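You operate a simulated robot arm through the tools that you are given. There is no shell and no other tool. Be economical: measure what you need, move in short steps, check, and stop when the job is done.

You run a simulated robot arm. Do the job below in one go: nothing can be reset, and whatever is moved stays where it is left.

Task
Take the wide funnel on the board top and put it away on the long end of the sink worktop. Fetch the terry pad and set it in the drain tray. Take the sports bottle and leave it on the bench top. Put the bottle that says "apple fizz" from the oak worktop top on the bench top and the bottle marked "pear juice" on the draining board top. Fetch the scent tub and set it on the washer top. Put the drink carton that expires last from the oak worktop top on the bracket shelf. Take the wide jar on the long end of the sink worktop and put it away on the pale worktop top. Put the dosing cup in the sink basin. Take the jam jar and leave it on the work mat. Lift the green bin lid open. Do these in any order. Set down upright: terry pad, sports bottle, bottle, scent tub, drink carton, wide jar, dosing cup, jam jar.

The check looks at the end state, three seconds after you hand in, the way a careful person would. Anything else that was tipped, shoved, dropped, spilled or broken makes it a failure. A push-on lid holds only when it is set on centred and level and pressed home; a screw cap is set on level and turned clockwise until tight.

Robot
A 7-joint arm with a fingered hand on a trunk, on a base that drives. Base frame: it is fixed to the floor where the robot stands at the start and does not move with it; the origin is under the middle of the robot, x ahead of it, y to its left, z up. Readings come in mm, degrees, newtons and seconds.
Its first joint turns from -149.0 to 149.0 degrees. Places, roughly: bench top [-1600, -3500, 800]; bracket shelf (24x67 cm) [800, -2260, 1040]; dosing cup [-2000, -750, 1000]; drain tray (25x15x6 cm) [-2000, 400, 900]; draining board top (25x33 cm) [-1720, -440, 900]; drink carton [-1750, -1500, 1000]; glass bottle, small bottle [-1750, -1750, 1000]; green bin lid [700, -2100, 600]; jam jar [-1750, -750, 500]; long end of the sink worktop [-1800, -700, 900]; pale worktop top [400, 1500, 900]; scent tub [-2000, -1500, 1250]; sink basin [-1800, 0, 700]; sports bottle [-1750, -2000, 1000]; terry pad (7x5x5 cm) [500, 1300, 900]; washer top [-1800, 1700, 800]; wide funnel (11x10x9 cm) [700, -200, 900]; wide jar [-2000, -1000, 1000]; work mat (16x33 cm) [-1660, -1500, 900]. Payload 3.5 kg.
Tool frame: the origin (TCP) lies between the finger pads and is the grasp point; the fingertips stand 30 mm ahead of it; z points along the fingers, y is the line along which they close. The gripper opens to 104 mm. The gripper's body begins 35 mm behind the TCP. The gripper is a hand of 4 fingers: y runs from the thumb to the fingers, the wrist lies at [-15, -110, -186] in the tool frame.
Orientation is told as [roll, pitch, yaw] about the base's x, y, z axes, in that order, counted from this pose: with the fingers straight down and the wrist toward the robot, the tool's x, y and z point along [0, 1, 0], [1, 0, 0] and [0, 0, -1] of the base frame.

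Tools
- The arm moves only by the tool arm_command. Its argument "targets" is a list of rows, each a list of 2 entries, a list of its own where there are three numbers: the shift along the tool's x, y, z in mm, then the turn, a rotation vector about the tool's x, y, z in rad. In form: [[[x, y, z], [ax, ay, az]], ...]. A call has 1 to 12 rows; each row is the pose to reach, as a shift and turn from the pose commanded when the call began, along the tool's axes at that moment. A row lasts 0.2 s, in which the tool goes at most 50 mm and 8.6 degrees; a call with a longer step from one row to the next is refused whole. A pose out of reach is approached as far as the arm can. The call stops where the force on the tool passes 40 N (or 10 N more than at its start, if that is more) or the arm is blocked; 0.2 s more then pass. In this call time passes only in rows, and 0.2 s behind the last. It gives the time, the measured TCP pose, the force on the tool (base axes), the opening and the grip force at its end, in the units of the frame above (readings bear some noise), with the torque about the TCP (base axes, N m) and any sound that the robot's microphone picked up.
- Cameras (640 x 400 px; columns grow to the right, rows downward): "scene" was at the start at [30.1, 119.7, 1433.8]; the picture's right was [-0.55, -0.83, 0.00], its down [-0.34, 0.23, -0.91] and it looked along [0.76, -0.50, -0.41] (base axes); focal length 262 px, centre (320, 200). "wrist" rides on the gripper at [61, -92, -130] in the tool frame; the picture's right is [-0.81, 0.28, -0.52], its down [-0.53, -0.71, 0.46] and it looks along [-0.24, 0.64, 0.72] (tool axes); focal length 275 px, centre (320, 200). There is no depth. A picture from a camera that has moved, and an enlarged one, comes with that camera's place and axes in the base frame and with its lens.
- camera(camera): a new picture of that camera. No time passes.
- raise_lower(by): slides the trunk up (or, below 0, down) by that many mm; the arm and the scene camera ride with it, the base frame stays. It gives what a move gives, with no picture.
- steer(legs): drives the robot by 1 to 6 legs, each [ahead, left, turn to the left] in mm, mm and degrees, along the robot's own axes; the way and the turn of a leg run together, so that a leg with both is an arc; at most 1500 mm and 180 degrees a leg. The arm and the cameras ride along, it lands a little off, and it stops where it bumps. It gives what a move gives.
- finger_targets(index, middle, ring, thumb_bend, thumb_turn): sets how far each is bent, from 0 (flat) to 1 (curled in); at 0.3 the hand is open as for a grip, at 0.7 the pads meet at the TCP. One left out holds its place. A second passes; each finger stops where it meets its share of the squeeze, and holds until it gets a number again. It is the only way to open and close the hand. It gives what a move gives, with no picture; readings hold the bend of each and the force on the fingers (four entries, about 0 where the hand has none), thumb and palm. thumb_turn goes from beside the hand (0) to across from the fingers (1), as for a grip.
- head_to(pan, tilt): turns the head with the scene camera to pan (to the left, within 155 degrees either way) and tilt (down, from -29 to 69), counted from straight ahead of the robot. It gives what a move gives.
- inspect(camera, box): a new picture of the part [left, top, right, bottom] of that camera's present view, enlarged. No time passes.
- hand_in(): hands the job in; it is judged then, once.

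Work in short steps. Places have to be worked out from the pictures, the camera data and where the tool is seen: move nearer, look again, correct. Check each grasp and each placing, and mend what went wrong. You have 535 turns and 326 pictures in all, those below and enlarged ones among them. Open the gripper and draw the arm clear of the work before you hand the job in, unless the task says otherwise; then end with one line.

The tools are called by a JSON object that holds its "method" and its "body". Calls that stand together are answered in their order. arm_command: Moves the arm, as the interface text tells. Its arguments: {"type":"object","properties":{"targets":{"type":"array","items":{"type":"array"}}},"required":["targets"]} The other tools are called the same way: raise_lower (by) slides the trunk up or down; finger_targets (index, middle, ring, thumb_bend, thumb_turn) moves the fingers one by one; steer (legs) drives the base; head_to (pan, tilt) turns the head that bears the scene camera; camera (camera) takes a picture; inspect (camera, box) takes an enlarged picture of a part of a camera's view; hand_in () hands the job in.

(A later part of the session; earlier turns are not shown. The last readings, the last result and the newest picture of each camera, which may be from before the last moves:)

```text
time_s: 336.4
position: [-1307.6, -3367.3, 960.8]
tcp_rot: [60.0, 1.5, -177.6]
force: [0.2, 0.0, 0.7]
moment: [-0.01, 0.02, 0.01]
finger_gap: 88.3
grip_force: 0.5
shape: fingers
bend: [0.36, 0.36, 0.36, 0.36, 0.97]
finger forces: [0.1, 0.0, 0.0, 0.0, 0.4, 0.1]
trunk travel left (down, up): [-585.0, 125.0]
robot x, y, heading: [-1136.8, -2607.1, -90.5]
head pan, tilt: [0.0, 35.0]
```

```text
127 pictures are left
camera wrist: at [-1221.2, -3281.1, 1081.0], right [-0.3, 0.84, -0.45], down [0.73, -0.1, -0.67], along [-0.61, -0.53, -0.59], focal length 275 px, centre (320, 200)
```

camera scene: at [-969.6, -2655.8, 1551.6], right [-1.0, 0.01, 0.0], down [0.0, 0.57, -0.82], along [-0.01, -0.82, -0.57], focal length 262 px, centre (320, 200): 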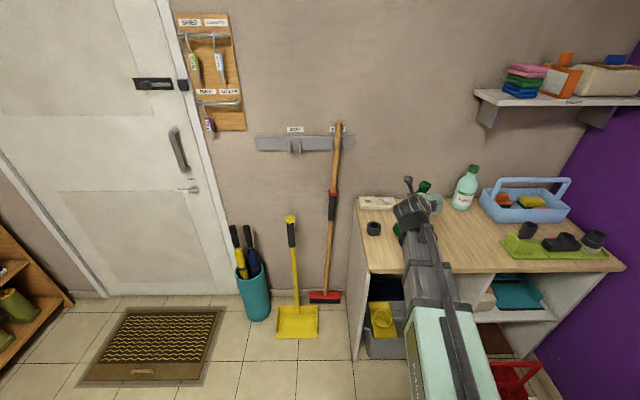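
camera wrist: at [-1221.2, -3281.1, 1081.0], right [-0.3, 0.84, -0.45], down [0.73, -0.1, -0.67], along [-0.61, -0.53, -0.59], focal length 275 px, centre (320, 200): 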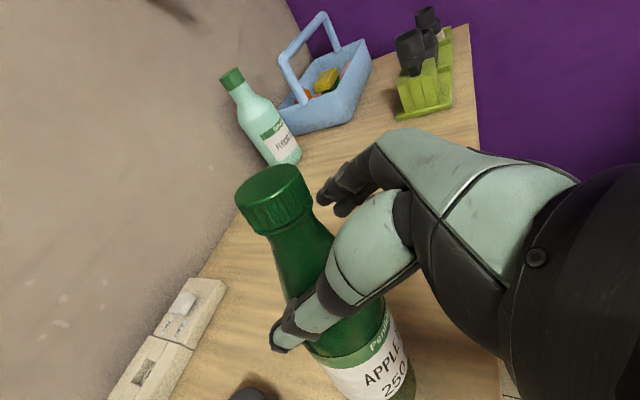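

The thumb barely touches the bottle; I shift the hand 6 mm away from it, then back out.

{"method": "arm_command", "body": {"targets": [[[0, -7, 0], [0, 0, 0]]]}}

{"method": "steer", "body": {"legs": [[-150, 0, 0]]}}

{"method": "camera", "body": {"camera": "scene"}}

{"method": "camera", "body": {"camera": "wrist"}}

```text
time_s: 336.8
position: [-1298.4, -3366.8, 960.5]
tcp_rot: [59.9, 1.4, -177.6]
force: [1.3, 0.2, 0.2]
moment: [0.01, 0.01, 0.03]
finger_gap: 88.3
grip_force: 0.5
shape: fingers
bend: [0.36, 0.36, 0.36, 0.36, 0.97]
finger forces: [0.1, 0.0, 0.1, 0.1, 0.2, 0.1]
trunk travel left (down, up): [-585.0, 125.0]
robot x, y, heading: [-1137.9, -2610.5, -90.7]
head pan, tilt: [0.0, 35.0]
```

```text
time_s: 338.2
position: [-1294.7, -3215.7, 960.0]
tcp_rot: [59.8, 1.5, -177.3]
force: [-0.6, -0.2, 0.7]
moment: [-0.04, 0.0, -0.01]
finger_gap: 88.4
grip_force: 0.1
shape: fingers
bend: [0.36, 0.36, 0.36, 0.36, 0.97]
finger forces: [0.0, 0.1, 0.0, 0.0, 0.1, 0.1]
trunk travel left (down, up): [-585.0, 125.0]
robot x, y, heading: [-1136.2, -2458.4, -89.9]
head pan, tilt: [0.0, 35.0]
```

```text
126 pictures are left
camera scene: at [-968.4, -2502.2, 1551.5], right [-1.0, 0.0, 0.0], down [0.0, 0.57, -0.82], along [0.0, -0.82, -0.57], focal length 262 px, centre (320, 200)
```

scene: 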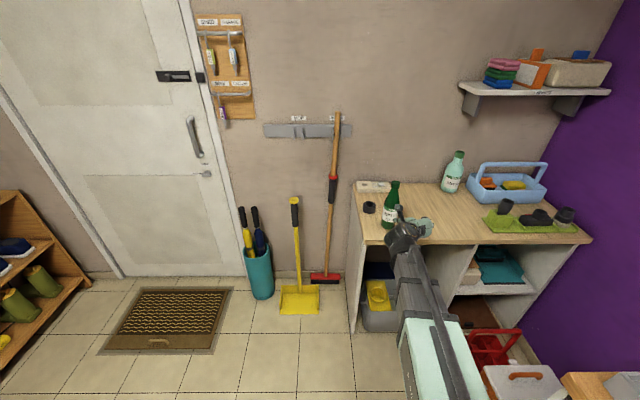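

```text
125 pictures are left
camera wrist: at [-1210.0, -3128.5, 1081.6], right [-0.3, 0.84, -0.45], down [0.73, -0.09, -0.67], along [-0.61, -0.53, -0.59], focal length 275 px, centre (320, 200)
```

wrist: 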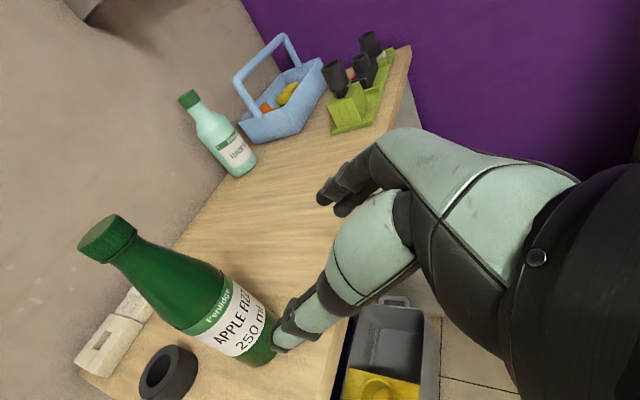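

Apple fizz stands on the bench. Next the sports bottle: I return to the aisle, raise the hand, face the oak worktop at y≈-1950 and look.

{"method": "raise_lower", "body": {"by": 120}}

{"method": "arm_command", "body": {"targets": [[[40, -25, -25], [0, 0, 0]], [[70, -60, -45], [0, 0, 0]], [[95, -100, -60], [0, 0, 0]], [[110, -145, -65], [0, 0, 0]], [[110, -190, -65], [0, 0, 0]]]}}

{"method": "steer", "body": {"legs": [[-550, 480, 0], [0, 0, -90]]}}

{"method": "head_to", "body": {"pan": 0, "tilt": 28}}

{"method": "camera", "body": {"camera": "scene"}}

```text
time_s: 339.7
position: [-1294.2, -3215.7, 1079.8]
tcp_rot: [59.9, 1.5, -177.2]
force: [0.4, -0.5, 1.1]
moment: [0.02, 0.01, 0.0]
finger_gap: 88.5
grip_force: 0.1
shape: fingers
bend: [0.36, 0.36, 0.36, 0.36, 0.97]
finger forces: [0.0, 0.1, 0.0, 0.1, 0.0, 0.0]
trunk travel left (down, up): [-705.0, 5.0]
robot x, y, heading: [-1133.0, -2458.8, -90.3]
head pan, tilt: [0.0, 35.0]
```

```text
refused: row 1 steps farther than a row can; nothing moved
```

```text
time_s: 347.4
position: [-1406.9, -1761.3, 1081.0]
tcp_rot: [59.8, 1.5, 93.1]
force: [-0.9, 0.2, -0.1]
moment: [-0.01, 0.0, 0.01]
finger_gap: 88.5
grip_force: 0.1
shape: fingers
bend: [0.36, 0.36, 0.36, 0.36, 0.97]
finger forces: [0.0, 0.1, 0.0, 0.0, 0.0, 0.0]
trunk travel left (down, up): [-705.0, 5.0]
robot x, y, heading: [-651.0, -1917.4, -179.9]
head pan, tilt: [0.0, 35.0]
```

```text
time_s: 348.1
position: [-1407.3, -1763.4, 1080.2]
tcp_rot: [59.9, 1.4, 93.1]
force: [0.5, 0.5, -0.4]
moment: [0.01, -0.04, -0.02]
finger_gap: 88.3
grip_force: 0.1
shape: fingers
bend: [0.36, 0.36, 0.36, 0.36, 0.97]
finger forces: [0.0, 0.0, 0.0, 0.1, 0.0, 0.0]
trunk travel left (down, up): [-705.0, 5.0]
robot x, y, heading: [-652.0, -1915.9, -179.9]
head pan, tilt: [0.0, 28.0]
```

```text
124 pictures are left
camera scene: at [-697.8, -2084.4, 1682.4], right [0.0, 1.0, 0.0], down [0.47, 0.0, -0.88], along [-0.88, 0.0, -0.47], focal length 262 px, centre (320, 200)
```

scene: 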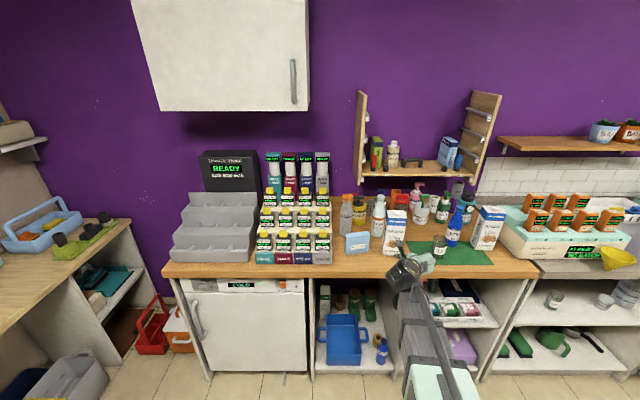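

I zoom on the sports bottle's surroundings.

{"method": "inspect", "body": {"camera": "scene", "box": [300, 170, 480, 280]}}

```text
3.56 times, centred on (390, 225) of scene
camera zoom: at [-697.8, -2084.4, 1682.4], right [0.0, 1.0, 0.0], down [0.47, 0.0, -0.88], along [-0.88, 0.0, -0.47], focal length 930 px, centre (71, 111)
```

zoom: 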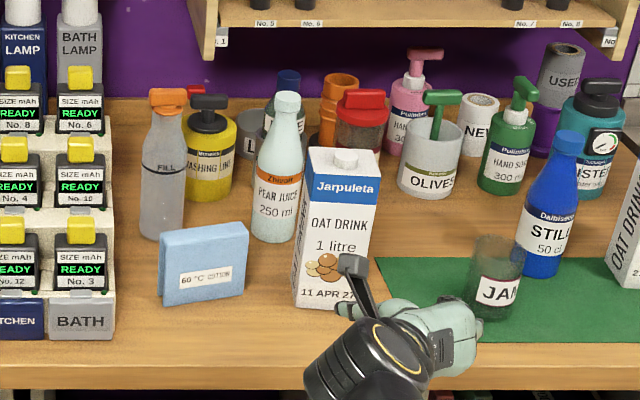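

Sports bottle axis ≈(-1792,-1955), top ≈1126; racks to its left. I'll approach with the hand yawed 33° so the wrist stays directly in front. I shift the arm left and rotate.

{"method": "arm_command", "body": {"targets": [[[0, -48, 0], [0, 0, 0]], [[0, -96, 0], [0, 0, 0]], [[0, -145, 0], [0, 0, 0]], [[0, -150, 0], [0.099, 0, -0.057]], [[0, -150, 0], [0.198, 0, -0.114]], [[0, -150, 0], [0.298, 0, -0.171]], [[0, -150, 0], [0.397, 0, -0.228]], [[0, -150, 0], [0.496, 0, -0.285]]]}}

{"method": "camera", "body": {"camera": "wrist"}}

```text
time_s: 349.9
position: [-1398.6, -1911.1, 1084.7]
tcp_rot: [60.8, 1.2, 125.9]
force: [0.1, -0.4, 0.3]
moment: [0.01, 0.01, 0.0]
finger_gap: 88.3
grip_force: 0.1
shape: fingers
bend: [0.36, 0.36, 0.36, 0.36, 0.97]
finger forces: [0.1, 0.1, 0.0, 0.1, 0.1, 0.0]
trunk travel left (down, up): [-705.0, 5.0]
robot x, y, heading: [-650.3, -1915.0, -179.6]
head pan, tilt: [0.0, 28.0]
```

```text
122 pictures are left
camera wrist: at [-1279.0, -1934.5, 1202.6], right [0.53, 0.71, -0.46], down [0.32, -0.67, -0.67], along [-0.79, 0.21, -0.58], focal length 275 px, centre (320, 200)
```

wrist: 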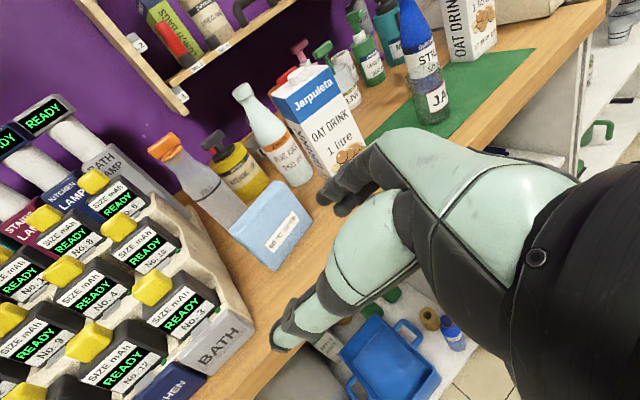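

Aligned view. I strafe left 46 mm, lower 28 mm, and drive forward 300 mm.

{"method": "arm_command", "body": {"targets": [[[-24, 0, 14], [0, 0, 0]]]}}

{"method": "steer", "body": {"legs": [[0, 46, 0], [280, 0, 0]]}}

{"method": "camera", "body": {"camera": "wrist"}}

{"method": "camera", "body": {"camera": "scene"}}

```text
time_s: 350.3
position: [-1400.2, -1911.0, 1059.1]
tcp_rot: [60.8, 1.3, 126.0]
force: [0.3, -0.6, -0.5]
moment: [-0.01, 0.03, 0.01]
finger_gap: 88.4
grip_force: 0.0
shape: fingers
bend: [0.36, 0.36, 0.36, 0.36, 0.97]
finger forces: [0.0, 0.0, 0.0, 0.1, 0.0, 0.1]
trunk travel left (down, up): [-705.0, 5.0]
robot x, y, heading: [-649.5, -1912.8, -179.6]
head pan, tilt: [0.0, 28.0]
```

```text
time_s: 352.8
position: [-1680.5, -1949.1, 1057.4]
tcp_rot: [60.6, 1.3, 125.3]
force: [-0.2, -0.5, -0.9]
moment: [-0.01, 0.03, 0.0]
finger_gap: 88.0
grip_force: 0.0
shape: fingers
bend: [0.36, 0.36, 0.36, 0.36, 0.97]
finger forces: [0.0, 0.0, 0.1, 0.1, 0.0, 0.0]
trunk travel left (down, up): [-705.0, 5.0]
robot x, y, heading: [-931.7, -1960.8, 179.8]
head pan, tilt: [0.0, 28.0]
```

```text
121 pictures are left
camera wrist: at [-1560.8, -1972.8, 1176.9], right [0.54, 0.71, -0.46], down [0.31, -0.67, -0.67], along [-0.78, 0.22, -0.58], focal length 275 px, centre (320, 200)
```

wrist: 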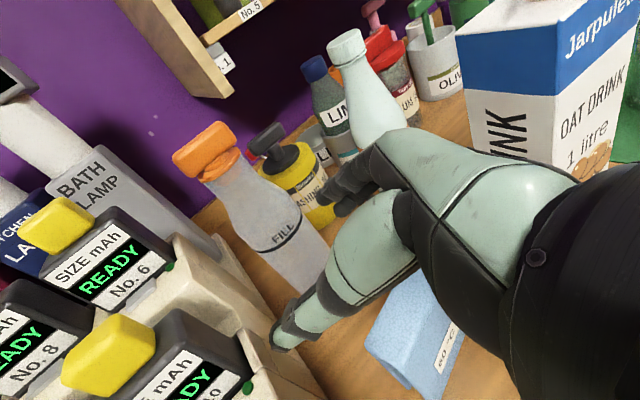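

```text
120 pictures are left
camera scene: at [-981.5, -2129.8, 1682.4], right [0.01, 1.0, 0.0], down [0.47, 0.0, -0.88], along [-0.88, 0.01, -0.47], focal length 262 px, centre (320, 200)
```

scene: 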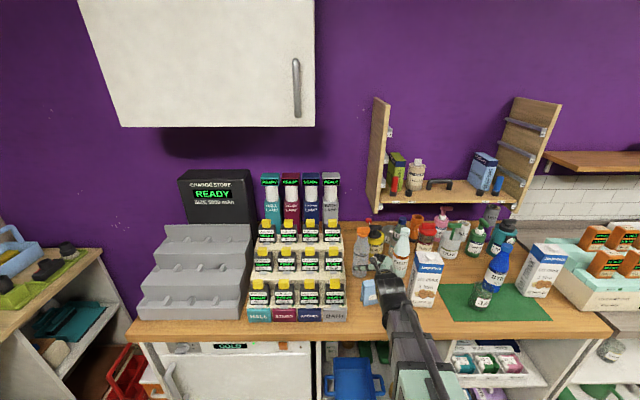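

Bottle axis ≈(-1797,-1960). I narrow the hand a little and shift so the approach line along the pointing direction meets the bottle.

{"method": "finger_targets", "body": {"index": 0.41, "middle": 0.41, "ring": 0.41, "thumb_bend": 0.38}}

{"method": "arm_command", "body": {"targets": [[[6, 29, 10], [0, 0, 0]], [[12, 58, 20], [0, 0, 0]]]}}

{"method": "camera", "body": {"camera": "wrist"}}

{"method": "inspect", "body": {"camera": "scene", "box": [320, 200, 480, 330]}}

```text
time_s: 353.8
position: [-1680.2, -1948.9, 1058.4]
tcp_rot: [60.7, 1.3, 125.3]
force: [0.1, 0.1, -0.7]
moment: [-0.01, -0.02, 0.01]
finger_gap: 79.8
grip_force: 0.0
shape: fingers
bend: [0.41, 0.41, 0.41, 0.38, 0.97]
finger forces: [0.1, 0.0, 0.0, 0.0, 0.1, 0.0]
trunk travel left (down, up): [-705.0, 5.0]
robot x, y, heading: [-929.5, -1961.8, 179.7]
head pan, tilt: [0.0, 28.0]
```

```text
time_s: 354.4
position: [-1732.7, -1917.9, 1056.6]
tcp_rot: [60.7, 1.3, 125.3]
force: [-0.3, 0.0, 0.1]
moment: [0.0, -0.01, 0.01]
finger_gap: 80.0
grip_force: 0.0
shape: fingers
bend: [0.41, 0.41, 0.41, 0.38, 0.97]
finger forces: [0.0, 0.1, 0.0, 0.1, 0.1, 0.0]
trunk travel left (down, up): [-705.0, 5.0]
robot x, y, heading: [-932.0, -1961.9, 179.8]
head pan, tilt: [0.0, 28.0]
```

```text
119 pictures are left
camera wrist: at [-1612.3, -1941.9, 1176.1], right [0.54, 0.71, -0.46], down [0.31, -0.67, -0.67], along [-0.78, 0.22, -0.58], focal length 275 px, centre (320, 200)
```

wrist: 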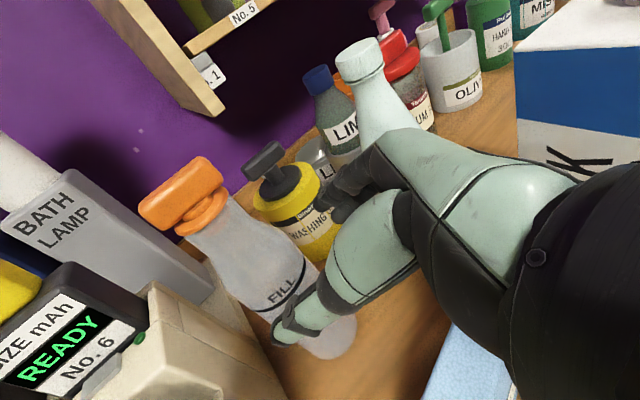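

```text
3.08 times, centred on (400, 265) of scene
camera zoom: at [-980.7, -2129.7, 1682.5], right [0.01, 1.0, 0.0], down [0.47, 0.0, -0.88], along [-0.88, 0.01, -0.47], focal length 805 px, centre (74, 0)
```

zoom: 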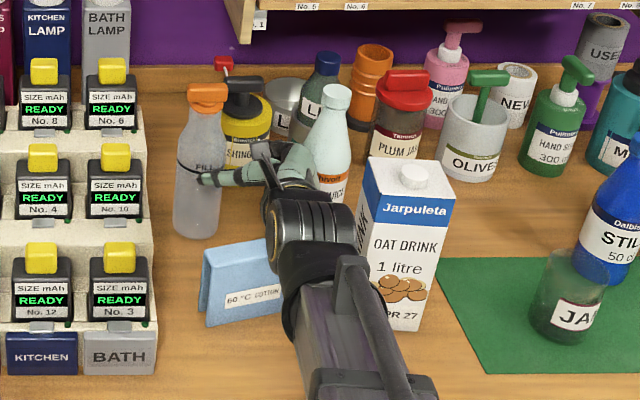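

I advance along the pointing direction (~78 mm) in two stages and check.

{"method": "arm_command", "body": {"targets": [[[12, 0, 22], [0, 0, 0]], [[25, 0, 44], [0, 0, 0]]]}}

{"method": "camera", "body": {"camera": "wrist"}}

{"method": "inspect", "body": {"camera": "scene", "box": [320, 200, 440, 300]}}

```text
time_s: 355.0
position: [-1773.2, -1945.5, 1056.3]
tcp_rot: [60.5, 1.3, 125.3]
force: [-0.4, 0.4, 0.7]
moment: [-0.02, -0.02, -0.02]
finger_gap: 79.7
grip_force: 0.1
shape: fingers
bend: [0.41, 0.41, 0.41, 0.38, 0.97]
finger forces: [0.0, 0.0, 0.0, 0.1, 0.0, 0.1]
trunk travel left (down, up): [-705.0, 5.0]
robot x, y, heading: [-930.2, -1959.5, 179.8]
head pan, tilt: [0.0, 28.0]
```

```text
117 pictures are left
camera wrist: at [-1654.0, -1970.2, 1175.2], right [0.54, 0.71, -0.46], down [0.31, -0.67, -0.67], along [-0.78, 0.22, -0.58], focal length 275 px, centre (320, 200)
```

wrist: 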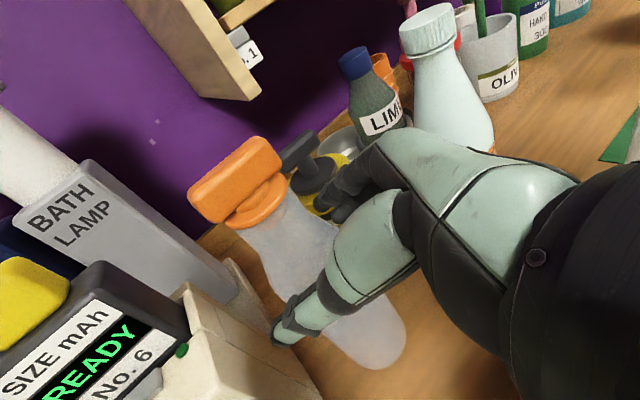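

```text
4.00 times, centred on (380, 250) of scene
camera zoom: at [-980.7, -2129.9, 1682.5], right [0.01, 1.0, 0.0], down [0.47, 0.0, -0.88], along [-0.88, 0.01, -0.47], focal length 1046 px, centre (80, 0)
```

zoom: 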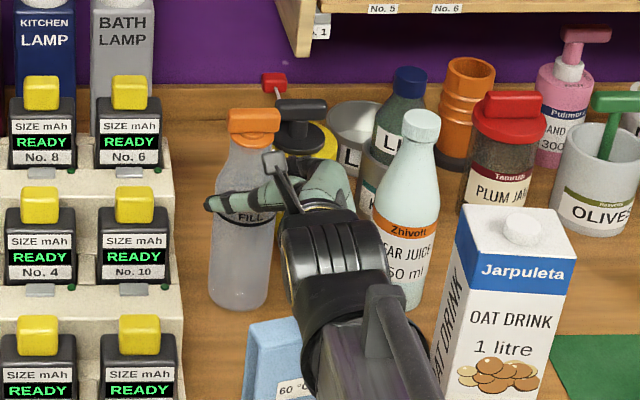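

Good; last 28 mm and close.

{"method": "arm_command", "body": {"targets": [[[13, 0, 24], [0, 0, 0]]]}}

{"method": "finger_targets", "body": {"index": 0.5, "middle": 0.5, "ring": 0.48, "thumb_bend": 0.48}}

{"method": "finger_targets", "body": {"index": 0.62, "middle": 0.62, "ring": 0.6, "thumb_bend": 0.58}}

{"method": "camera", "body": {"camera": "wrist"}}

```text
time_s: 355.4
position: [-1795.3, -1961.6, 1057.0]
tcp_rot: [60.6, 1.2, 125.3]
force: [-1.4, 0.2, 0.7]
moment: [-0.04, 0.01, -0.01]
finger_gap: 79.4
grip_force: 0.1
shape: fingers
bend: [0.41, 0.41, 0.41, 0.38, 0.97]
finger forces: [0.0, 0.0, 0.0, 0.1, 0.1, 0.0]
trunk travel left (down, up): [-705.0, 5.0]
robot x, y, heading: [-932.7, -1960.0, 179.6]
head pan, tilt: [0.0, 28.0]
```

```text
time_s: 356.4
position: [-1795.3, -1962.2, 1056.6]
tcp_rot: [60.7, 1.3, 125.3]
force: [-0.7, 0.8, 0.4]
moment: [0.01, 0.04, 0.02]
finger_gap: 54.8
grip_force: 0.4
shape: fingers
bend: [0.5, 0.5, 0.47, 0.48, 0.97]
finger forces: [0.0, 0.0, 0.4, 0.0, 0.0, 0.0]
trunk travel left (down, up): [-705.0, 5.0]
robot x, y, heading: [-932.4, -1960.9, 179.6]
head pan, tilt: [0.0, 28.0]
```

```text
time_s: 357.4
position: [-1795.8, -1963.2, 1056.4]
tcp_rot: [60.7, 1.2, 125.3]
force: [-0.3, 0.3, 1.4]
moment: [0.11, 0.15, 0.0]
finger_gap: 39.7
grip_force: 10.3
shape: fingers
bend: [0.6, 0.57, 0.54, 0.52, 0.96]
finger forces: [1.7, 4.1, 5.1, 0.0, 9.8, 0.0]
trunk travel left (down, up): [-705.0, 5.0]
robot x, y, heading: [-931.1, -1959.2, 179.6]
head pan, tilt: [0.0, 28.0]
```

```text
115 pictures are left
camera wrist: at [-1675.0, -1986.1, 1175.6], right [0.54, 0.71, -0.46], down [0.31, -0.67, -0.67], along [-0.78, 0.22, -0.58], focal length 275 px, centre (320, 200)
```

wrist: 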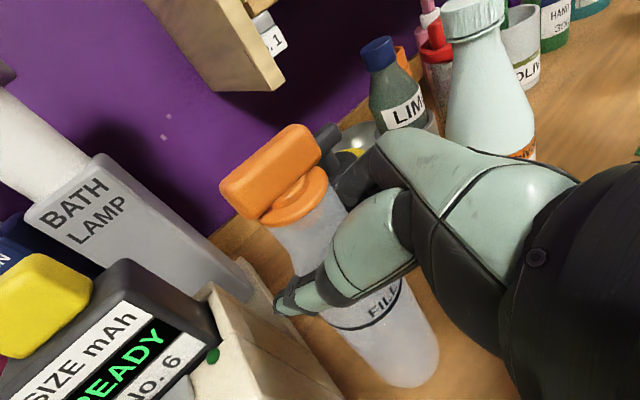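

Neck gripped. I tighten, lift 130 mm, and back straight out.

{"method": "finger_targets", "body": {"index": 0.68, "middle": 0.67, "ring": 0.65, "thumb_bend": 0.64}}

{"method": "arm_command", "body": {"targets": [[[17, 0, -10], [0, 0, 0]], [[50, 0, -29], [0, 0, 0]], [[85, 0, -49], [0, 0, 0]], [[113, 0, -65], [0, 0, 0]]]}}

{"method": "inspect", "body": {"camera": "scene", "box": [320, 170, 480, 300]}}

```text
time_s: 358.4
position: [-1794.7, -1961.9, 1056.9]
tcp_rot: [60.8, 1.2, 125.4]
force: [-0.7, 1.2, 2.3]
moment: [0.18, 0.17, -0.05]
finger_gap: 36.6
grip_force: 18.6
shape: fingers
bend: [0.62, 0.6, 0.56, 0.54, 0.95]
finger forces: [5.1, 6.2, 7.6, 0.1, 17.7, 0.0]
trunk travel left (down, up): [-705.0, 5.0]
robot x, y, heading: [-930.5, -1960.2, 179.8]
head pan, tilt: [0.0, 28.0]
```

```text
time_s: 359.4
position: [-1798.2, -1956.1, 1184.4]
tcp_rot: [60.6, 1.2, 125.4]
force: [-0.4, -0.3, -1.0]
moment: [0.04, 0.06, 0.0]
finger_gap: 36.3
grip_force: 17.2
shape: fingers
bend: [0.63, 0.6, 0.57, 0.54, 0.95]
finger forces: [4.9, 5.9, 6.6, 0.0, 17.3, 0.1]
trunk travel left (down, up): [-705.0, 5.0]
robot x, y, heading: [-932.0, -1958.5, 179.6]
head pan, tilt: [0.0, 28.0]
```

```text
3.08 times, centred on (400, 235) of scene
camera zoom: at [-980.3, -2129.8, 1682.4], right [0.01, 1.0, 0.0], down [0.47, 0.0, -0.88], along [-0.88, 0.01, -0.47], focal length 805 px, centre (74, 92)
```

zoom: 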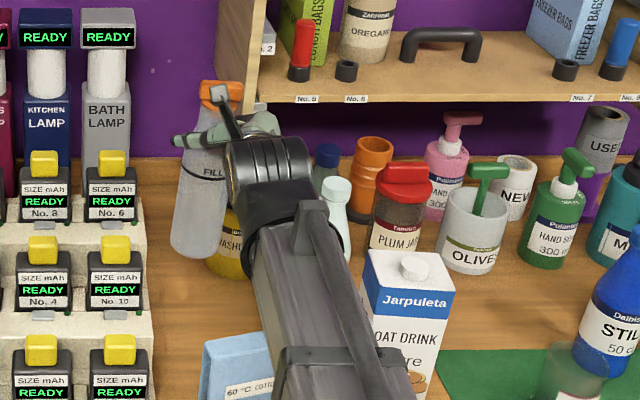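

Bottle lifted. I back out, turn left to face the bench, retract the arm a bit, and drive there.

{"method": "steer", "body": {"legs": [[-300, 0, 0]]}}

{"method": "arm_command", "body": {"targets": [[[-16, -23, -28], [0, 0, 0]], [[-32, -46, -57], [0, 0, 0]], [[-48, -69, -85], [0, 0, 0]], [[-64, -92, -114], [0, 0, 0]]]}}

{"method": "steer", "body": {"legs": [[0, 0, 90], [600, -520, 0]]}}

{"method": "arm_command", "body": {"targets": [[[-13, 38, -24], [0, 0, 0]], [[-26, 77, -48], [0, 0, 0]], [[-40, 115, -71], [0, 0, 0]], [[-53, 153, -95], [0, 0, 0]], [[-66, 191, -118], [0, 0, 0]], [[-74, 212, -131], [0, 0, 0]]]}}

{"method": "camera", "body": {"camera": "scene"}}

{"method": "camera", "body": {"camera": "wrist"}}

```text
time_s: 361.5
position: [-1489.2, -1950.4, 1185.3]
tcp_rot: [60.7, 1.1, 124.6]
force: [1.1, 0.0, -0.5]
moment: [0.02, -0.01, -0.02]
finger_gap: 36.5
grip_force: 17.5
shape: fingers
bend: [0.63, 0.6, 0.57, 0.54, 0.95]
finger forces: [4.8, 6.0, 6.5, 0.0, 17.3, 0.1]
trunk travel left (down, up): [-705.0, 5.0]
robot x, y, heading: [-621.8, -1962.3, 178.7]
head pan, tilt: [0.0, 28.0]
```

```text
time_s: 362.5
position: [-1329.2, -1951.0, 1185.4]
tcp_rot: [60.7, 1.3, 124.7]
force: [-0.3, -0.1, -0.2]
moment: [-0.02, 0.0, -0.02]
finger_gap: 36.5
grip_force: 17.3
shape: fingers
bend: [0.63, 0.6, 0.57, 0.54, 0.95]
finger forces: [4.7, 5.9, 6.5, 0.0, 17.3, 0.0]
trunk travel left (down, up): [-705.0, 5.0]
robot x, y, heading: [-628.4, -1963.1, 178.9]
head pan, tilt: [0.0, 28.0]
```

```text
time_s: 370.5
position: [-1163.8, -3267.8, 1185.0]
tcp_rot: [60.7, 1.3, -145.6]
force: [0.0, 0.2, -1.4]
moment: [0.0, 0.03, -0.04]
finger_gap: 36.0
grip_force: 17.0
shape: fingers
bend: [0.63, 0.6, 0.57, 0.55, 0.95]
finger forces: [4.5, 5.8, 6.1, 0.0, 16.5, 0.0]
trunk travel left (down, up): [-705.0, 5.0]
robot x, y, heading: [-1148.3, -2560.0, -91.1]
head pan, tilt: [0.0, 28.0]
```

```text
time_s: 371.9
position: [-1425.8, -3263.4, 1181.4]
tcp_rot: [60.7, 1.3, -145.6]
force: [1.0, -0.1, -1.8]
moment: [-0.03, 0.06, 0.03]
finger_gap: 35.7
grip_force: 15.9
shape: fingers
bend: [0.63, 0.61, 0.57, 0.55, 0.95]
finger forces: [4.5, 5.7, 6.1, 0.0, 16.2, 0.1]
trunk travel left (down, up): [-705.0, 5.0]
robot x, y, heading: [-1149.9, -2555.2, -91.3]
head pan, tilt: [0.0, 28.0]
```

```text
113 pictures are left
camera scene: at [-981.2, -2608.6, 1682.5], right [-1.0, 0.02, 0.0], down [0.01, 0.47, -0.88], along [-0.02, -0.88, -0.47], focal length 262 px, centre (320, 200)
```

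scene: 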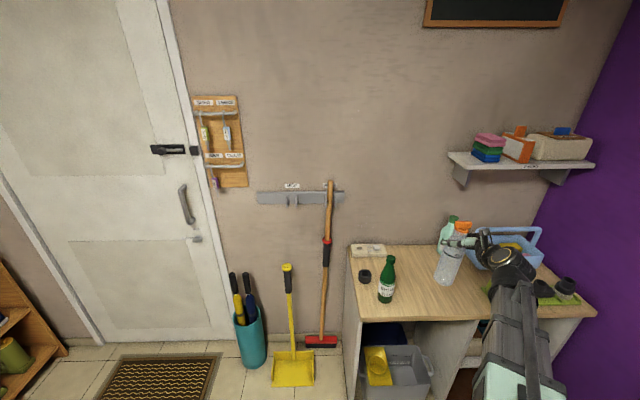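

```text
112 pictures are left
camera wrist: at [-1398.8, -3143.5, 1300.8], right [-0.7, 0.55, -0.46], down [0.68, 0.3, -0.67], along [-0.23, -0.78, -0.58], focal length 275 px, centre (320, 200)
```

wrist: 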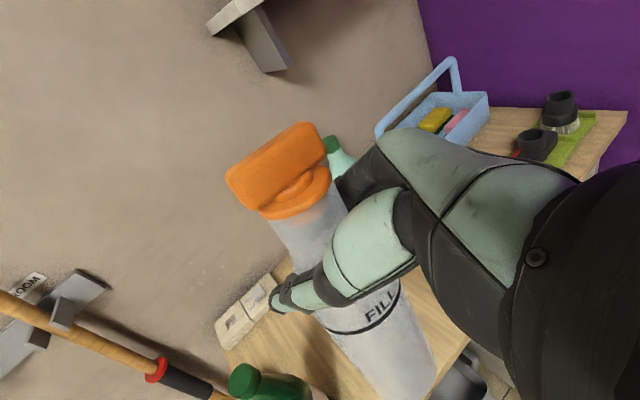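

I drive forward 105 mm over the bench and lower toward TCP z≈975.

{"method": "steer", "body": {"legs": [[105, 0, 0]]}}

{"method": "arm_command", "body": {"targets": [[[-39, 0, 22], [0, 0, 0]], [[-78, 0, 44], [0, 0, 0]], [[-117, 0, 66], [0, 0, 0]], [[-156, 0, 88], [0, 0, 0]], [[-178, 0, 100], [0, 0, 0]]]}}

{"method": "camera", "body": {"camera": "scene"}}

{"method": "camera", "body": {"camera": "wrist"}}

```text
time_s: 373.1
position: [-1427.2, -3368.2, 1181.3]
tcp_rot: [60.6, 1.3, -145.6]
force: [-1.9, -0.2, -1.4]
moment: [0.0, 0.01, 0.02]
finger_gap: 35.5
grip_force: 15.9
shape: fingers
bend: [0.63, 0.61, 0.57, 0.55, 0.95]
finger forces: [4.5, 5.6, 6.1, 0.0, 16.2, 0.0]
trunk travel left (down, up): [-705.0, 5.0]
robot x, y, heading: [-1149.8, -2659.5, -91.4]
head pan, tilt: [0.0, 28.0]
```

```text
time_s: 374.3
position: [-1422.8, -3361.2, 979.6]
tcp_rot: [60.7, 1.3, -145.6]
force: [0.0, 0.6, -1.6]
moment: [0.01, -0.02, -0.02]
finger_gap: 35.3
grip_force: 16.7
shape: fingers
bend: [0.63, 0.61, 0.57, 0.55, 0.95]
finger forces: [4.5, 5.7, 6.1, 0.0, 16.0, 0.0]
trunk travel left (down, up): [-705.0, 5.0]
robot x, y, heading: [-1151.0, -2661.3, -91.5]
head pan, tilt: [0.0, 28.0]
```

```text
111 pictures are left
camera scene: at [-983.3, -2711.9, 1682.5], right [-1.0, 0.02, 0.0], down [0.01, 0.47, -0.88], along [-0.02, -0.88, -0.47], focal length 262 px, centre (320, 200)
```

scene: 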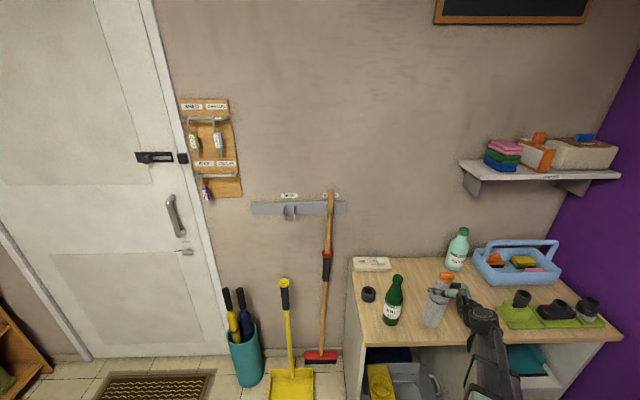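

```text
110 pictures are left
camera wrist: at [-1397.2, -3242.3, 1098.6], right [-0.7, 0.55, -0.46], down [0.68, 0.3, -0.67], along [-0.23, -0.78, -0.58], focal length 275 px, centre (320, 200)
```

wrist: 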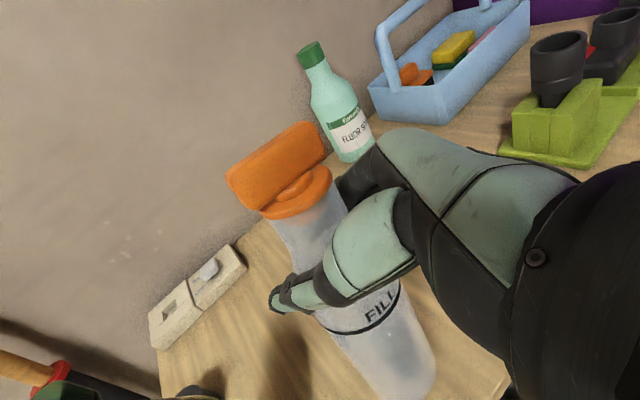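

Positioned next to the apple fizz. I lower in small steps to contact (expected TCP≈957).

{"method": "arm_command", "body": {"targets": [[[-7, 0, 4], [0, 0, 0]], [[-12, 0, 7], [0, 0, 0]]]}}

{"method": "arm_command", "body": {"targets": [[[-4, 0, 2.3], [0, 0, 0]]]}}

{"method": "arm_command", "body": {"targets": [[[-4, 0, 2.3], [0, 0, 0]]]}}

{"method": "inspect", "body": {"camera": "scene", "box": [370, 240, 490, 350]}}

```text
time_s: 374.9
position: [-1423.1, -3363.3, 965.9]
tcp_rot: [60.7, 1.2, -145.6]
force: [0.0, -0.9, -0.5]
moment: [-0.06, 0.03, 0.01]
finger_gap: 35.8
grip_force: 16.1
shape: fingers
bend: [0.63, 0.61, 0.57, 0.55, 0.95]
finger forces: [4.5, 5.7, 6.0, 0.1, 16.1, 0.0]
trunk travel left (down, up): [-705.0, 5.0]
robot x, y, heading: [-1148.4, -2664.1, -91.2]
head pan, tilt: [0.0, 28.0]
```

```text
time_s: 375.3
position: [-1423.8, -3363.2, 959.4]
tcp_rot: [60.7, 1.3, -145.6]
force: [0.9, -0.1, -1.4]
moment: [-0.03, 0.0, -0.07]
finger_gap: 35.5
grip_force: 16.1
shape: fingers
bend: [0.63, 0.61, 0.57, 0.55, 0.95]
finger forces: [4.5, 5.7, 5.9, 0.1, 16.0, 0.0]
trunk travel left (down, up): [-705.0, 5.0]
robot x, y, heading: [-1151.6, -2666.3, -91.4]
head pan, tilt: [0.0, 28.0]
```

```text
time_s: 375.7
position: [-1423.3, -3363.2, 957.0]
tcp_rot: [60.8, 1.3, -145.6]
force: [-0.9, -0.5, 6.9]
moment: [-0.14, 0.06, 0.01]
finger_gap: 35.7
grip_force: 17.5
shape: fingers
bend: [0.63, 0.61, 0.57, 0.55, 0.94]
finger forces: [5.2, 5.7, 6.4, 0.0, 17.6, 0.0]
trunk travel left (down, up): [-705.0, 5.0]
robot x, y, heading: [-1146.2, -2661.9, -91.2]
head pan, tilt: [0.0, 28.0]
```

```text
3.64 times, centred on (430, 295) of scene
camera zoom: at [-982.8, -2710.9, 1682.7], right [-1.0, 0.02, 0.0], down [0.01, 0.47, -0.88], along [-0.02, -0.88, -0.47], focal length 951 px, centre (-80, -146)
```

zoom: 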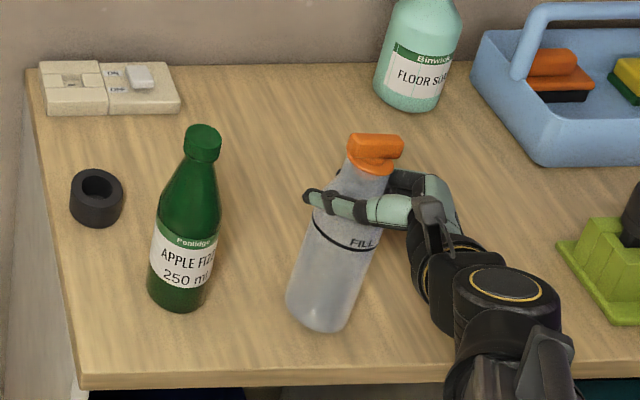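

Both bottles vertical. I release and withdraw opposite to the pointing direction.

{"method": "finger_targets", "body": {"index": 0.55, "middle": 0.53, "ring": 0.5, "thumb_bend": 0.48}}

{"method": "finger_targets", "body": {"index": 0.38, "middle": 0.38, "ring": 0.38, "thumb_bend": 0.34}}

{"method": "arm_command", "body": {"targets": [[[-12, 0, -22], [0, 0, 0]], [[-26, 0, -46], [0, 0, 0]], [[-40, 0, -70], [0, 0, 0]], [[-54, 0, -94], [0, 0, 0]]]}}

{"method": "camera", "body": {"camera": "wrist"}}

{"method": "inspect", "body": {"camera": "scene", "box": [370, 240, 490, 350]}}

```text
time_s: 376.7
position: [-1422.5, -3363.5, 954.9]
tcp_rot: [60.8, 1.3, -145.6]
force: [1.1, 0.5, -0.9]
moment: [-0.01, -0.01, -0.01]
finger_gap: 48.1
grip_force: 0.1
shape: fingers
bend: [0.55, 0.53, 0.5, 0.48, 0.97]
finger forces: [0.0, 0.0, 0.0, 0.0, 0.1, 0.0]
trunk travel left (down, up): [-705.0, 5.0]
robot x, y, heading: [-1152.4, -2659.8, -91.2]
head pan, tilt: [0.0, 28.0]
```

```text
time_s: 377.7
position: [-1422.5, -3362.5, 956.7]
tcp_rot: [60.6, 1.3, -145.5]
force: [0.1, 0.2, 0.6]
moment: [-0.01, -0.01, 0.0]
finger_gap: 87.7
grip_force: 0.3
shape: fingers
bend: [0.38, 0.38, 0.38, 0.34, 0.97]
finger forces: [0.1, 0.0, 0.1, 0.1, 0.1, 0.1]
trunk travel left (down, up): [-705.0, 5.0]
robot x, y, heading: [-1148.9, -2664.4, -91.1]
head pan, tilt: [0.0, 28.0]
```

```text
time_s: 378.7
position: [-1483.7, -3273.5, 952.3]
tcp_rot: [60.7, 1.2, -145.6]
force: [0.2, -0.9, -0.2]
moment: [0.01, 0.02, 0.0]
finger_gap: 87.9
grip_force: 0.2
shape: fingers
bend: [0.38, 0.38, 0.38, 0.34, 0.97]
finger forces: [0.0, 0.0, 0.0, 0.1, 0.0, 0.0]
trunk travel left (down, up): [-705.0, 5.0]
robot x, y, heading: [-1149.8, -2659.4, -91.1]
head pan, tilt: [0.0, 28.0]
```

```text
108 pictures are left
camera wrist: at [-1457.1, -3154.3, 1071.5], right [-0.7, 0.55, -0.46], down [0.68, 0.3, -0.67], along [-0.23, -0.78, -0.58], focal length 275 px, centre (320, 200)
```

wrist: 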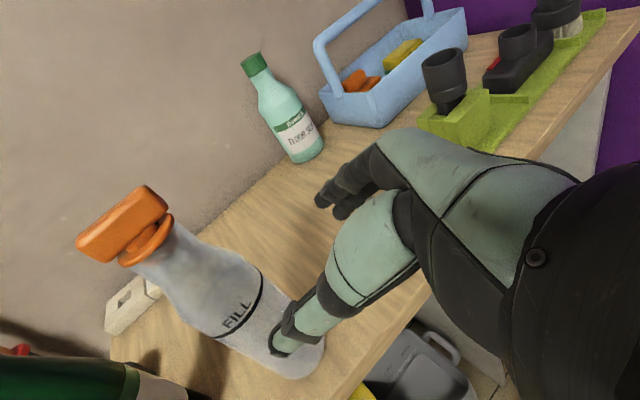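

```text
3.64 times, centred on (430, 295) of scene
camera zoom: at [-983.3, -2711.5, 1682.5], right [-1.0, 0.02, 0.0], down [0.01, 0.47, -0.88], along [-0.02, -0.88, -0.47], focal length 951 px, centre (-80, -146)
```

zoom: 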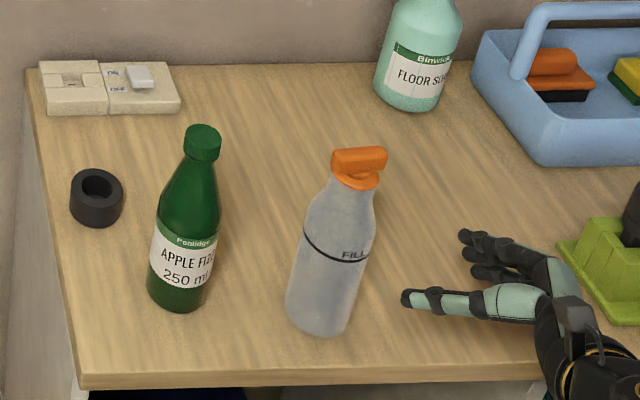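

Both bottles stand on the bench. Next PEAR JUICE at ≈(-1784,-1797). I raise the hand, return to the aisle facing the oak worktop, and rotate the hand to point 33° right.

{"method": "arm_command", "body": {"targets": [[[36, 0, -20], [0, 0, 0]], [[72, 0, -40], [0, 0, 0]], [[100, 0, -56], [0, 0, 0]]]}}

{"method": "steer", "body": {"legs": [[-700, 500, 1], [0, 0, -90]]}}

{"method": "arm_command", "body": {"targets": [[[0, 0, 0], [-0.111, 0, 0.0625]], [[0, 0, 0], [-0.222, 0, 0.125]], [[0, 0, 0], [-0.333, 0, 0.188]], [[0, 0, 0], [-0.444, 0, 0.25]], [[0, 0, 0], [-0.556, 0, 0.313]], [[0, 0, 0], [-0.667, 0, 0.376]], [[0, 0, 0], [-0.778, 0, 0.438]], [[0, 0, 0], [-0.889, 0, 0.5]], [[0, 0, 0], [-1.0, 0, 0.563]]]}}

{"method": "camera", "body": {"camera": "scene"}}

{"method": "camera", "body": {"camera": "wrist"}}

```text
time_s: 379.5
position: [-1484.3, -3273.1, 1069.4]
tcp_rot: [60.7, 1.3, -145.8]
force: [-0.4, -0.3, -0.4]
moment: [0.03, -0.01, 0.01]
finger_gap: 88.0
grip_force: 0.2
shape: fingers
bend: [0.38, 0.38, 0.38, 0.34, 0.97]
finger forces: [0.0, 0.1, 0.1, 0.0, 0.1, 0.0]
trunk travel left (down, up): [-705.0, 5.0]
robot x, y, heading: [-1149.3, -2659.4, -91.4]
head pan, tilt: [0.0, 28.0]
```

```text
time_s: 387.9
position: [-1271.7, -1643.8, 1069.2]
tcp_rot: [60.7, 1.3, 125.5]
force: [0.9, 0.8, 0.5]
moment: [0.02, 0.03, 0.02]
finger_gap: 88.2
grip_force: 0.0
shape: fingers
bend: [0.38, 0.38, 0.38, 0.34, 0.97]
finger forces: [0.0, 0.1, 0.0, 0.1, 0.0, 0.0]
trunk travel left (down, up): [-705.0, 5.0]
robot x, y, heading: [-652.4, -1966.2, 179.9]
head pan, tilt: [0.0, 28.0]
```

```text
time_s: 389.9
position: [-1272.3, -1644.6, 1069.5]
tcp_rot: [59.6, 0.6, 59.6]
force: [1.1, 0.4, 1.1]
moment: [0.01, -0.01, 0.03]
finger_gap: 88.3
grip_force: 0.1
shape: fingers
bend: [0.38, 0.38, 0.38, 0.34, 0.97]
finger forces: [0.1, 0.0, 0.0, 0.0, 0.0, 0.0]
trunk travel left (down, up): [-705.0, 5.0]
robot x, y, heading: [-655.6, -1966.0, 180.1]
head pan, tilt: [0.0, 28.0]
```

```text
106 pictures are left
camera scene: at [-701.0, -2134.1, 1682.5], right [0.0, 1.0, 0.0], down [0.47, 0.0, -0.88], along [-0.88, 0.0, -0.47], focal length 262 px, centre (320, 200)
```

scene: 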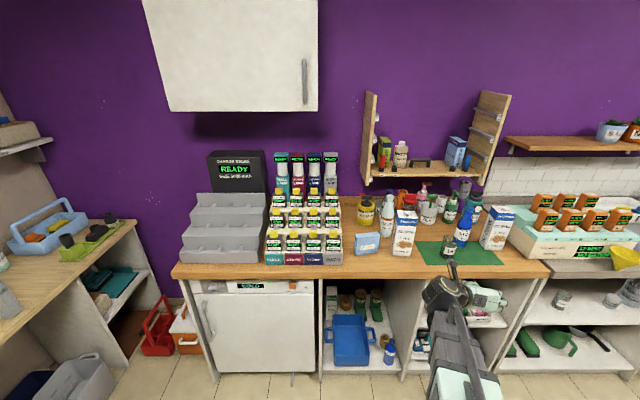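

```text
105 pictures are left
camera wrist: at [-1246.4, -1762.7, 1188.9], right [0.88, -0.2, -0.44], down [-0.47, -0.56, -0.68], along [-0.11, 0.8, -0.58], focal length 275 px, centre (320, 200)
```

wrist: 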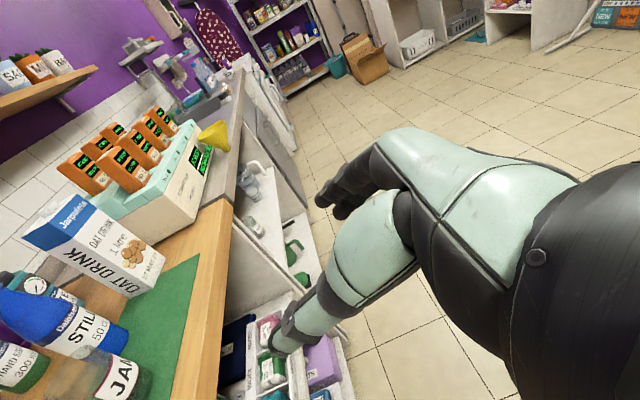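

The neighbouring carton blocks a sideways approach to the pear bottle; a vertical grasp from above by the neck is cleaner. I rotate the hand back to pointing down.

{"method": "arm_command", "body": {"targets": [[[0, 0, 0], [0.0636, -0.0365, -0.11]], [[0, 0, 0], [0.127, -0.073, -0.22]], [[0, 0, 0], [0.191, -0.109, -0.33]], [[0, 0, 0], [0.2546, -0.146, -0.44]], [[0, 0, 0], [0.318, -0.182, -0.55]], [[0, 0, 0], [0.382, -0.219, -0.66]], [[0, 0, 0], [0.4455, -0.255, -0.771]], [[0, 0, 0], [0.509, -0.292, -0.881]], [[0, 0, 0], [0.573, -0.328, -0.991]]]}}

{"method": "arm_command", "body": {"targets": [[[0, 0, 0], [0.0636, -0.0365, -0.11]], [[0, 0, 0], [0.127, -0.073, -0.22]], [[0, 0, 0], [0.191, -0.109, -0.33]], [[0, 0, 0], [0.2546, -0.146, -0.44]], [[0, 0, 0], [0.318, -0.182, -0.55]], [[0, 0, 0], [0.382, -0.219, -0.66]], [[0, 0, 0], [0.4455, -0.255, -0.771]], [[0, 0, 0], [0.509, -0.292, -0.881]]]}}

```text
time_s: 391.9
position: [-1271.2, -1643.0, 1068.6]
tcp_rot: [28.2, -16.9, 123.7]
force: [-0.2, 0.1, -0.2]
moment: [-0.01, 0.02, 0.0]
finger_gap: 88.0
grip_force: 0.1
shape: fingers
bend: [0.38, 0.38, 0.38, 0.34, 0.97]
finger forces: [0.1, 0.0, 0.0, 0.0, 0.0, 0.0]
trunk travel left (down, up): [-705.0, 5.0]
robot x, y, heading: [-651.8, -1963.6, 179.7]
head pan, tilt: [0.0, 28.0]
```

```text
time_s: 393.7
position: [-1269.6, -1645.2, 1070.5]
tcp_rot: [0.8, 0.1, -179.8]
force: [0.0, -0.2, 0.3]
moment: [0.03, 0.0, -0.03]
finger_gap: 88.1
grip_force: 0.1
shape: fingers
bend: [0.38, 0.38, 0.38, 0.34, 0.97]
finger forces: [0.1, 0.0, 0.1, 0.0, 0.0, 0.1]
trunk travel left (down, up): [-705.0, 5.0]
robot x, y, heading: [-651.7, -1965.9, 179.8]
head pan, tilt: [0.0, 28.0]
```

Hand is vertical again. I raise it to z≈1180, move left, and drive toward the pear bottle.

{"method": "arm_command", "body": {"targets": [[[40, 0, -22], [0, 0, 0]], [[80, 0, -44], [0, 0, 0]], [[120, 0, -66], [0, 0, 0]], [[160, 0, -88], [0, 0, 0]], [[200, 0, -112], [0, 0, 0]]]}}

{"method": "finger_targets", "body": {"index": 0.48, "middle": 0.48, "ring": 0.48, "thumb_bend": 0.48}}

{"method": "steer", "body": {"legs": [[400, -48, 0]]}}

{"method": "camera", "body": {"camera": "wrist"}}

{"method": "inspect", "body": {"camera": "scene", "box": [320, 170, 520, 320]}}

```text
time_s: 394.9
position: [-1271.2, -1838.2, 1184.7]
tcp_rot: [0.9, 0.1, -179.9]
force: [-0.3, -0.2, -1.2]
moment: [-0.01, -0.02, 0.02]
finger_gap: 88.2
grip_force: 0.0
shape: fingers
bend: [0.38, 0.38, 0.38, 0.34, 0.97]
finger forces: [0.0, 0.0, 0.0, 0.0, 0.0, 0.0]
trunk travel left (down, up): [-705.0, 5.0]
robot x, y, heading: [-653.8, -1966.4, 179.9]
head pan, tilt: [0.0, 28.0]
```

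```text
time_s: 395.9
position: [-1271.3, -1837.7, 1184.3]
tcp_rot: [0.7, 0.1, -179.8]
force: [0.6, -0.4, 0.4]
moment: [0.0, 0.0, 0.01]
finger_gap: 58.2
grip_force: 0.0
shape: fingers
bend: [0.48, 0.48, 0.48, 0.48, 0.97]
finger forces: [0.1, 0.0, 0.0, 0.0, 0.1, 0.0]
trunk travel left (down, up): [-705.0, 5.0]
robot x, y, heading: [-651.7, -1966.2, 180.1]
head pan, tilt: [0.0, 28.0]
```

```text
time_s: 398.4
position: [-1668.0, -1784.0, 1184.0]
tcp_rot: [0.9, 0.1, 179.7]
force: [-0.4, -0.3, 0.4]
moment: [0.04, 0.0, 0.02]
finger_gap: 57.9
grip_force: 0.1
shape: fingers
bend: [0.48, 0.48, 0.48, 0.48, 0.97]
finger forces: [0.1, 0.0, 0.0, 0.0, 0.2, 0.0]
trunk travel left (down, up): [-705.0, 5.0]
robot x, y, heading: [-1047.4, -1912.3, 179.8]
head pan, tilt: [0.0, 28.0]
```

```text
104 pictures are left
camera wrist: at [-1577.1, -1843.5, 1315.1], right [-0.27, 0.82, 0.51], down [0.72, 0.52, -0.46], along [-0.64, 0.24, -0.73], focal length 275 px, centre (320, 200)
```

wrist: 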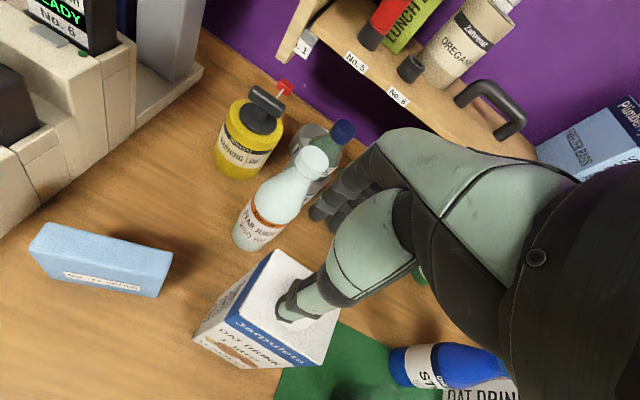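

```text
2.67 times, centred on (420, 245) of scene
camera zoom: at [-1099.4, -2083.8, 1682.5], right [0.01, 1.0, 0.0], down [0.47, 0.0, -0.88], along [-0.88, 0.01, -0.47], focal length 698 px, centre (53, 80)
```

zoom: 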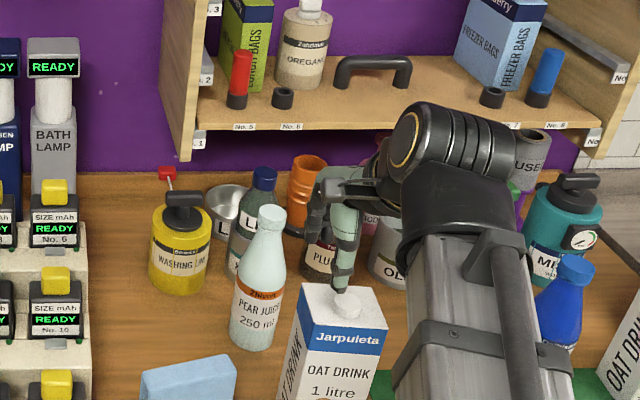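

Cap triangulated at ≈(-1778,-1807,1134). I move above it and check.

{"method": "arm_command", "body": {"targets": [[[7, 37, 0], [0, 0, 0]], [[15, 74, 0], [0, 0, 0]], [[22, 110, 0], [0, 0, 0]]]}}

{"method": "camera", "body": {"camera": "wrist"}}

{"method": "inspect", "body": {"camera": "scene", "box": [340, 150, 500, 290]}}

```text
time_s: 399.2
position: [-1778.9, -1808.4, 1183.4]
tcp_rot: [0.8, 0.1, 179.8]
force: [0.4, 0.7, 1.0]
moment: [-0.01, -0.05, 0.03]
finger_gap: 57.6
grip_force: 0.0
shape: fingers
bend: [0.48, 0.48, 0.48, 0.48, 0.97]
finger forces: [0.1, 0.0, 0.1, 0.0, 0.0, 0.0]
trunk travel left (down, up): [-705.0, 5.0]
robot x, y, heading: [-1047.8, -1917.3, 179.8]
head pan, tilt: [0.0, 28.0]
```

```text
102 pictures are left
camera wrist: at [-1687.7, -1866.7, 1313.3], right [-0.27, 0.82, 0.51], down [0.72, 0.52, -0.46], along [-0.64, 0.24, -0.73], focal length 275 px, centre (320, 200)
```

wrist: 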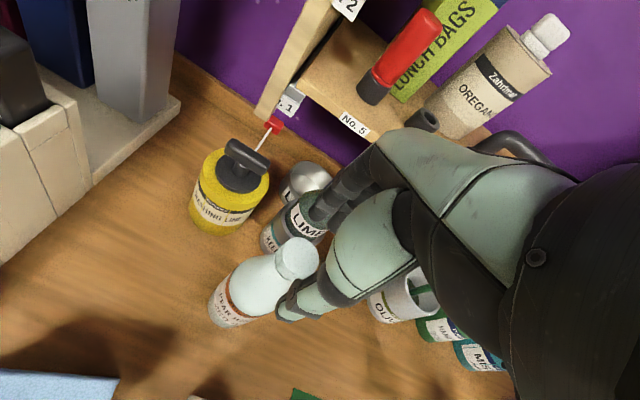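

```text
2.86 times, centred on (420, 220) of scene
camera zoom: at [-1099.2, -2084.0, 1682.4], right [0.01, 1.0, 0.0], down [0.47, 0.0, -0.88], along [-0.88, 0.01, -0.47], focal length 747 px, centre (34, 143)
```

zoom: 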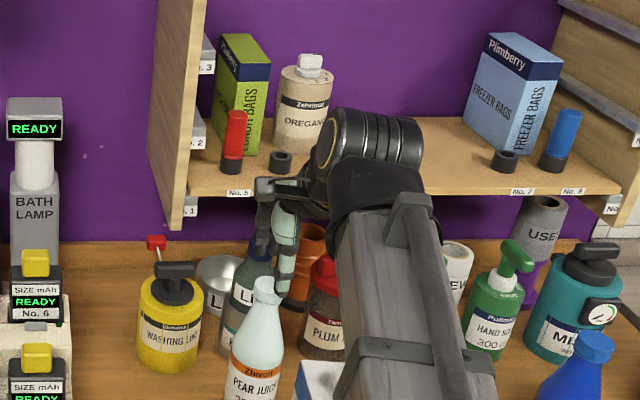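

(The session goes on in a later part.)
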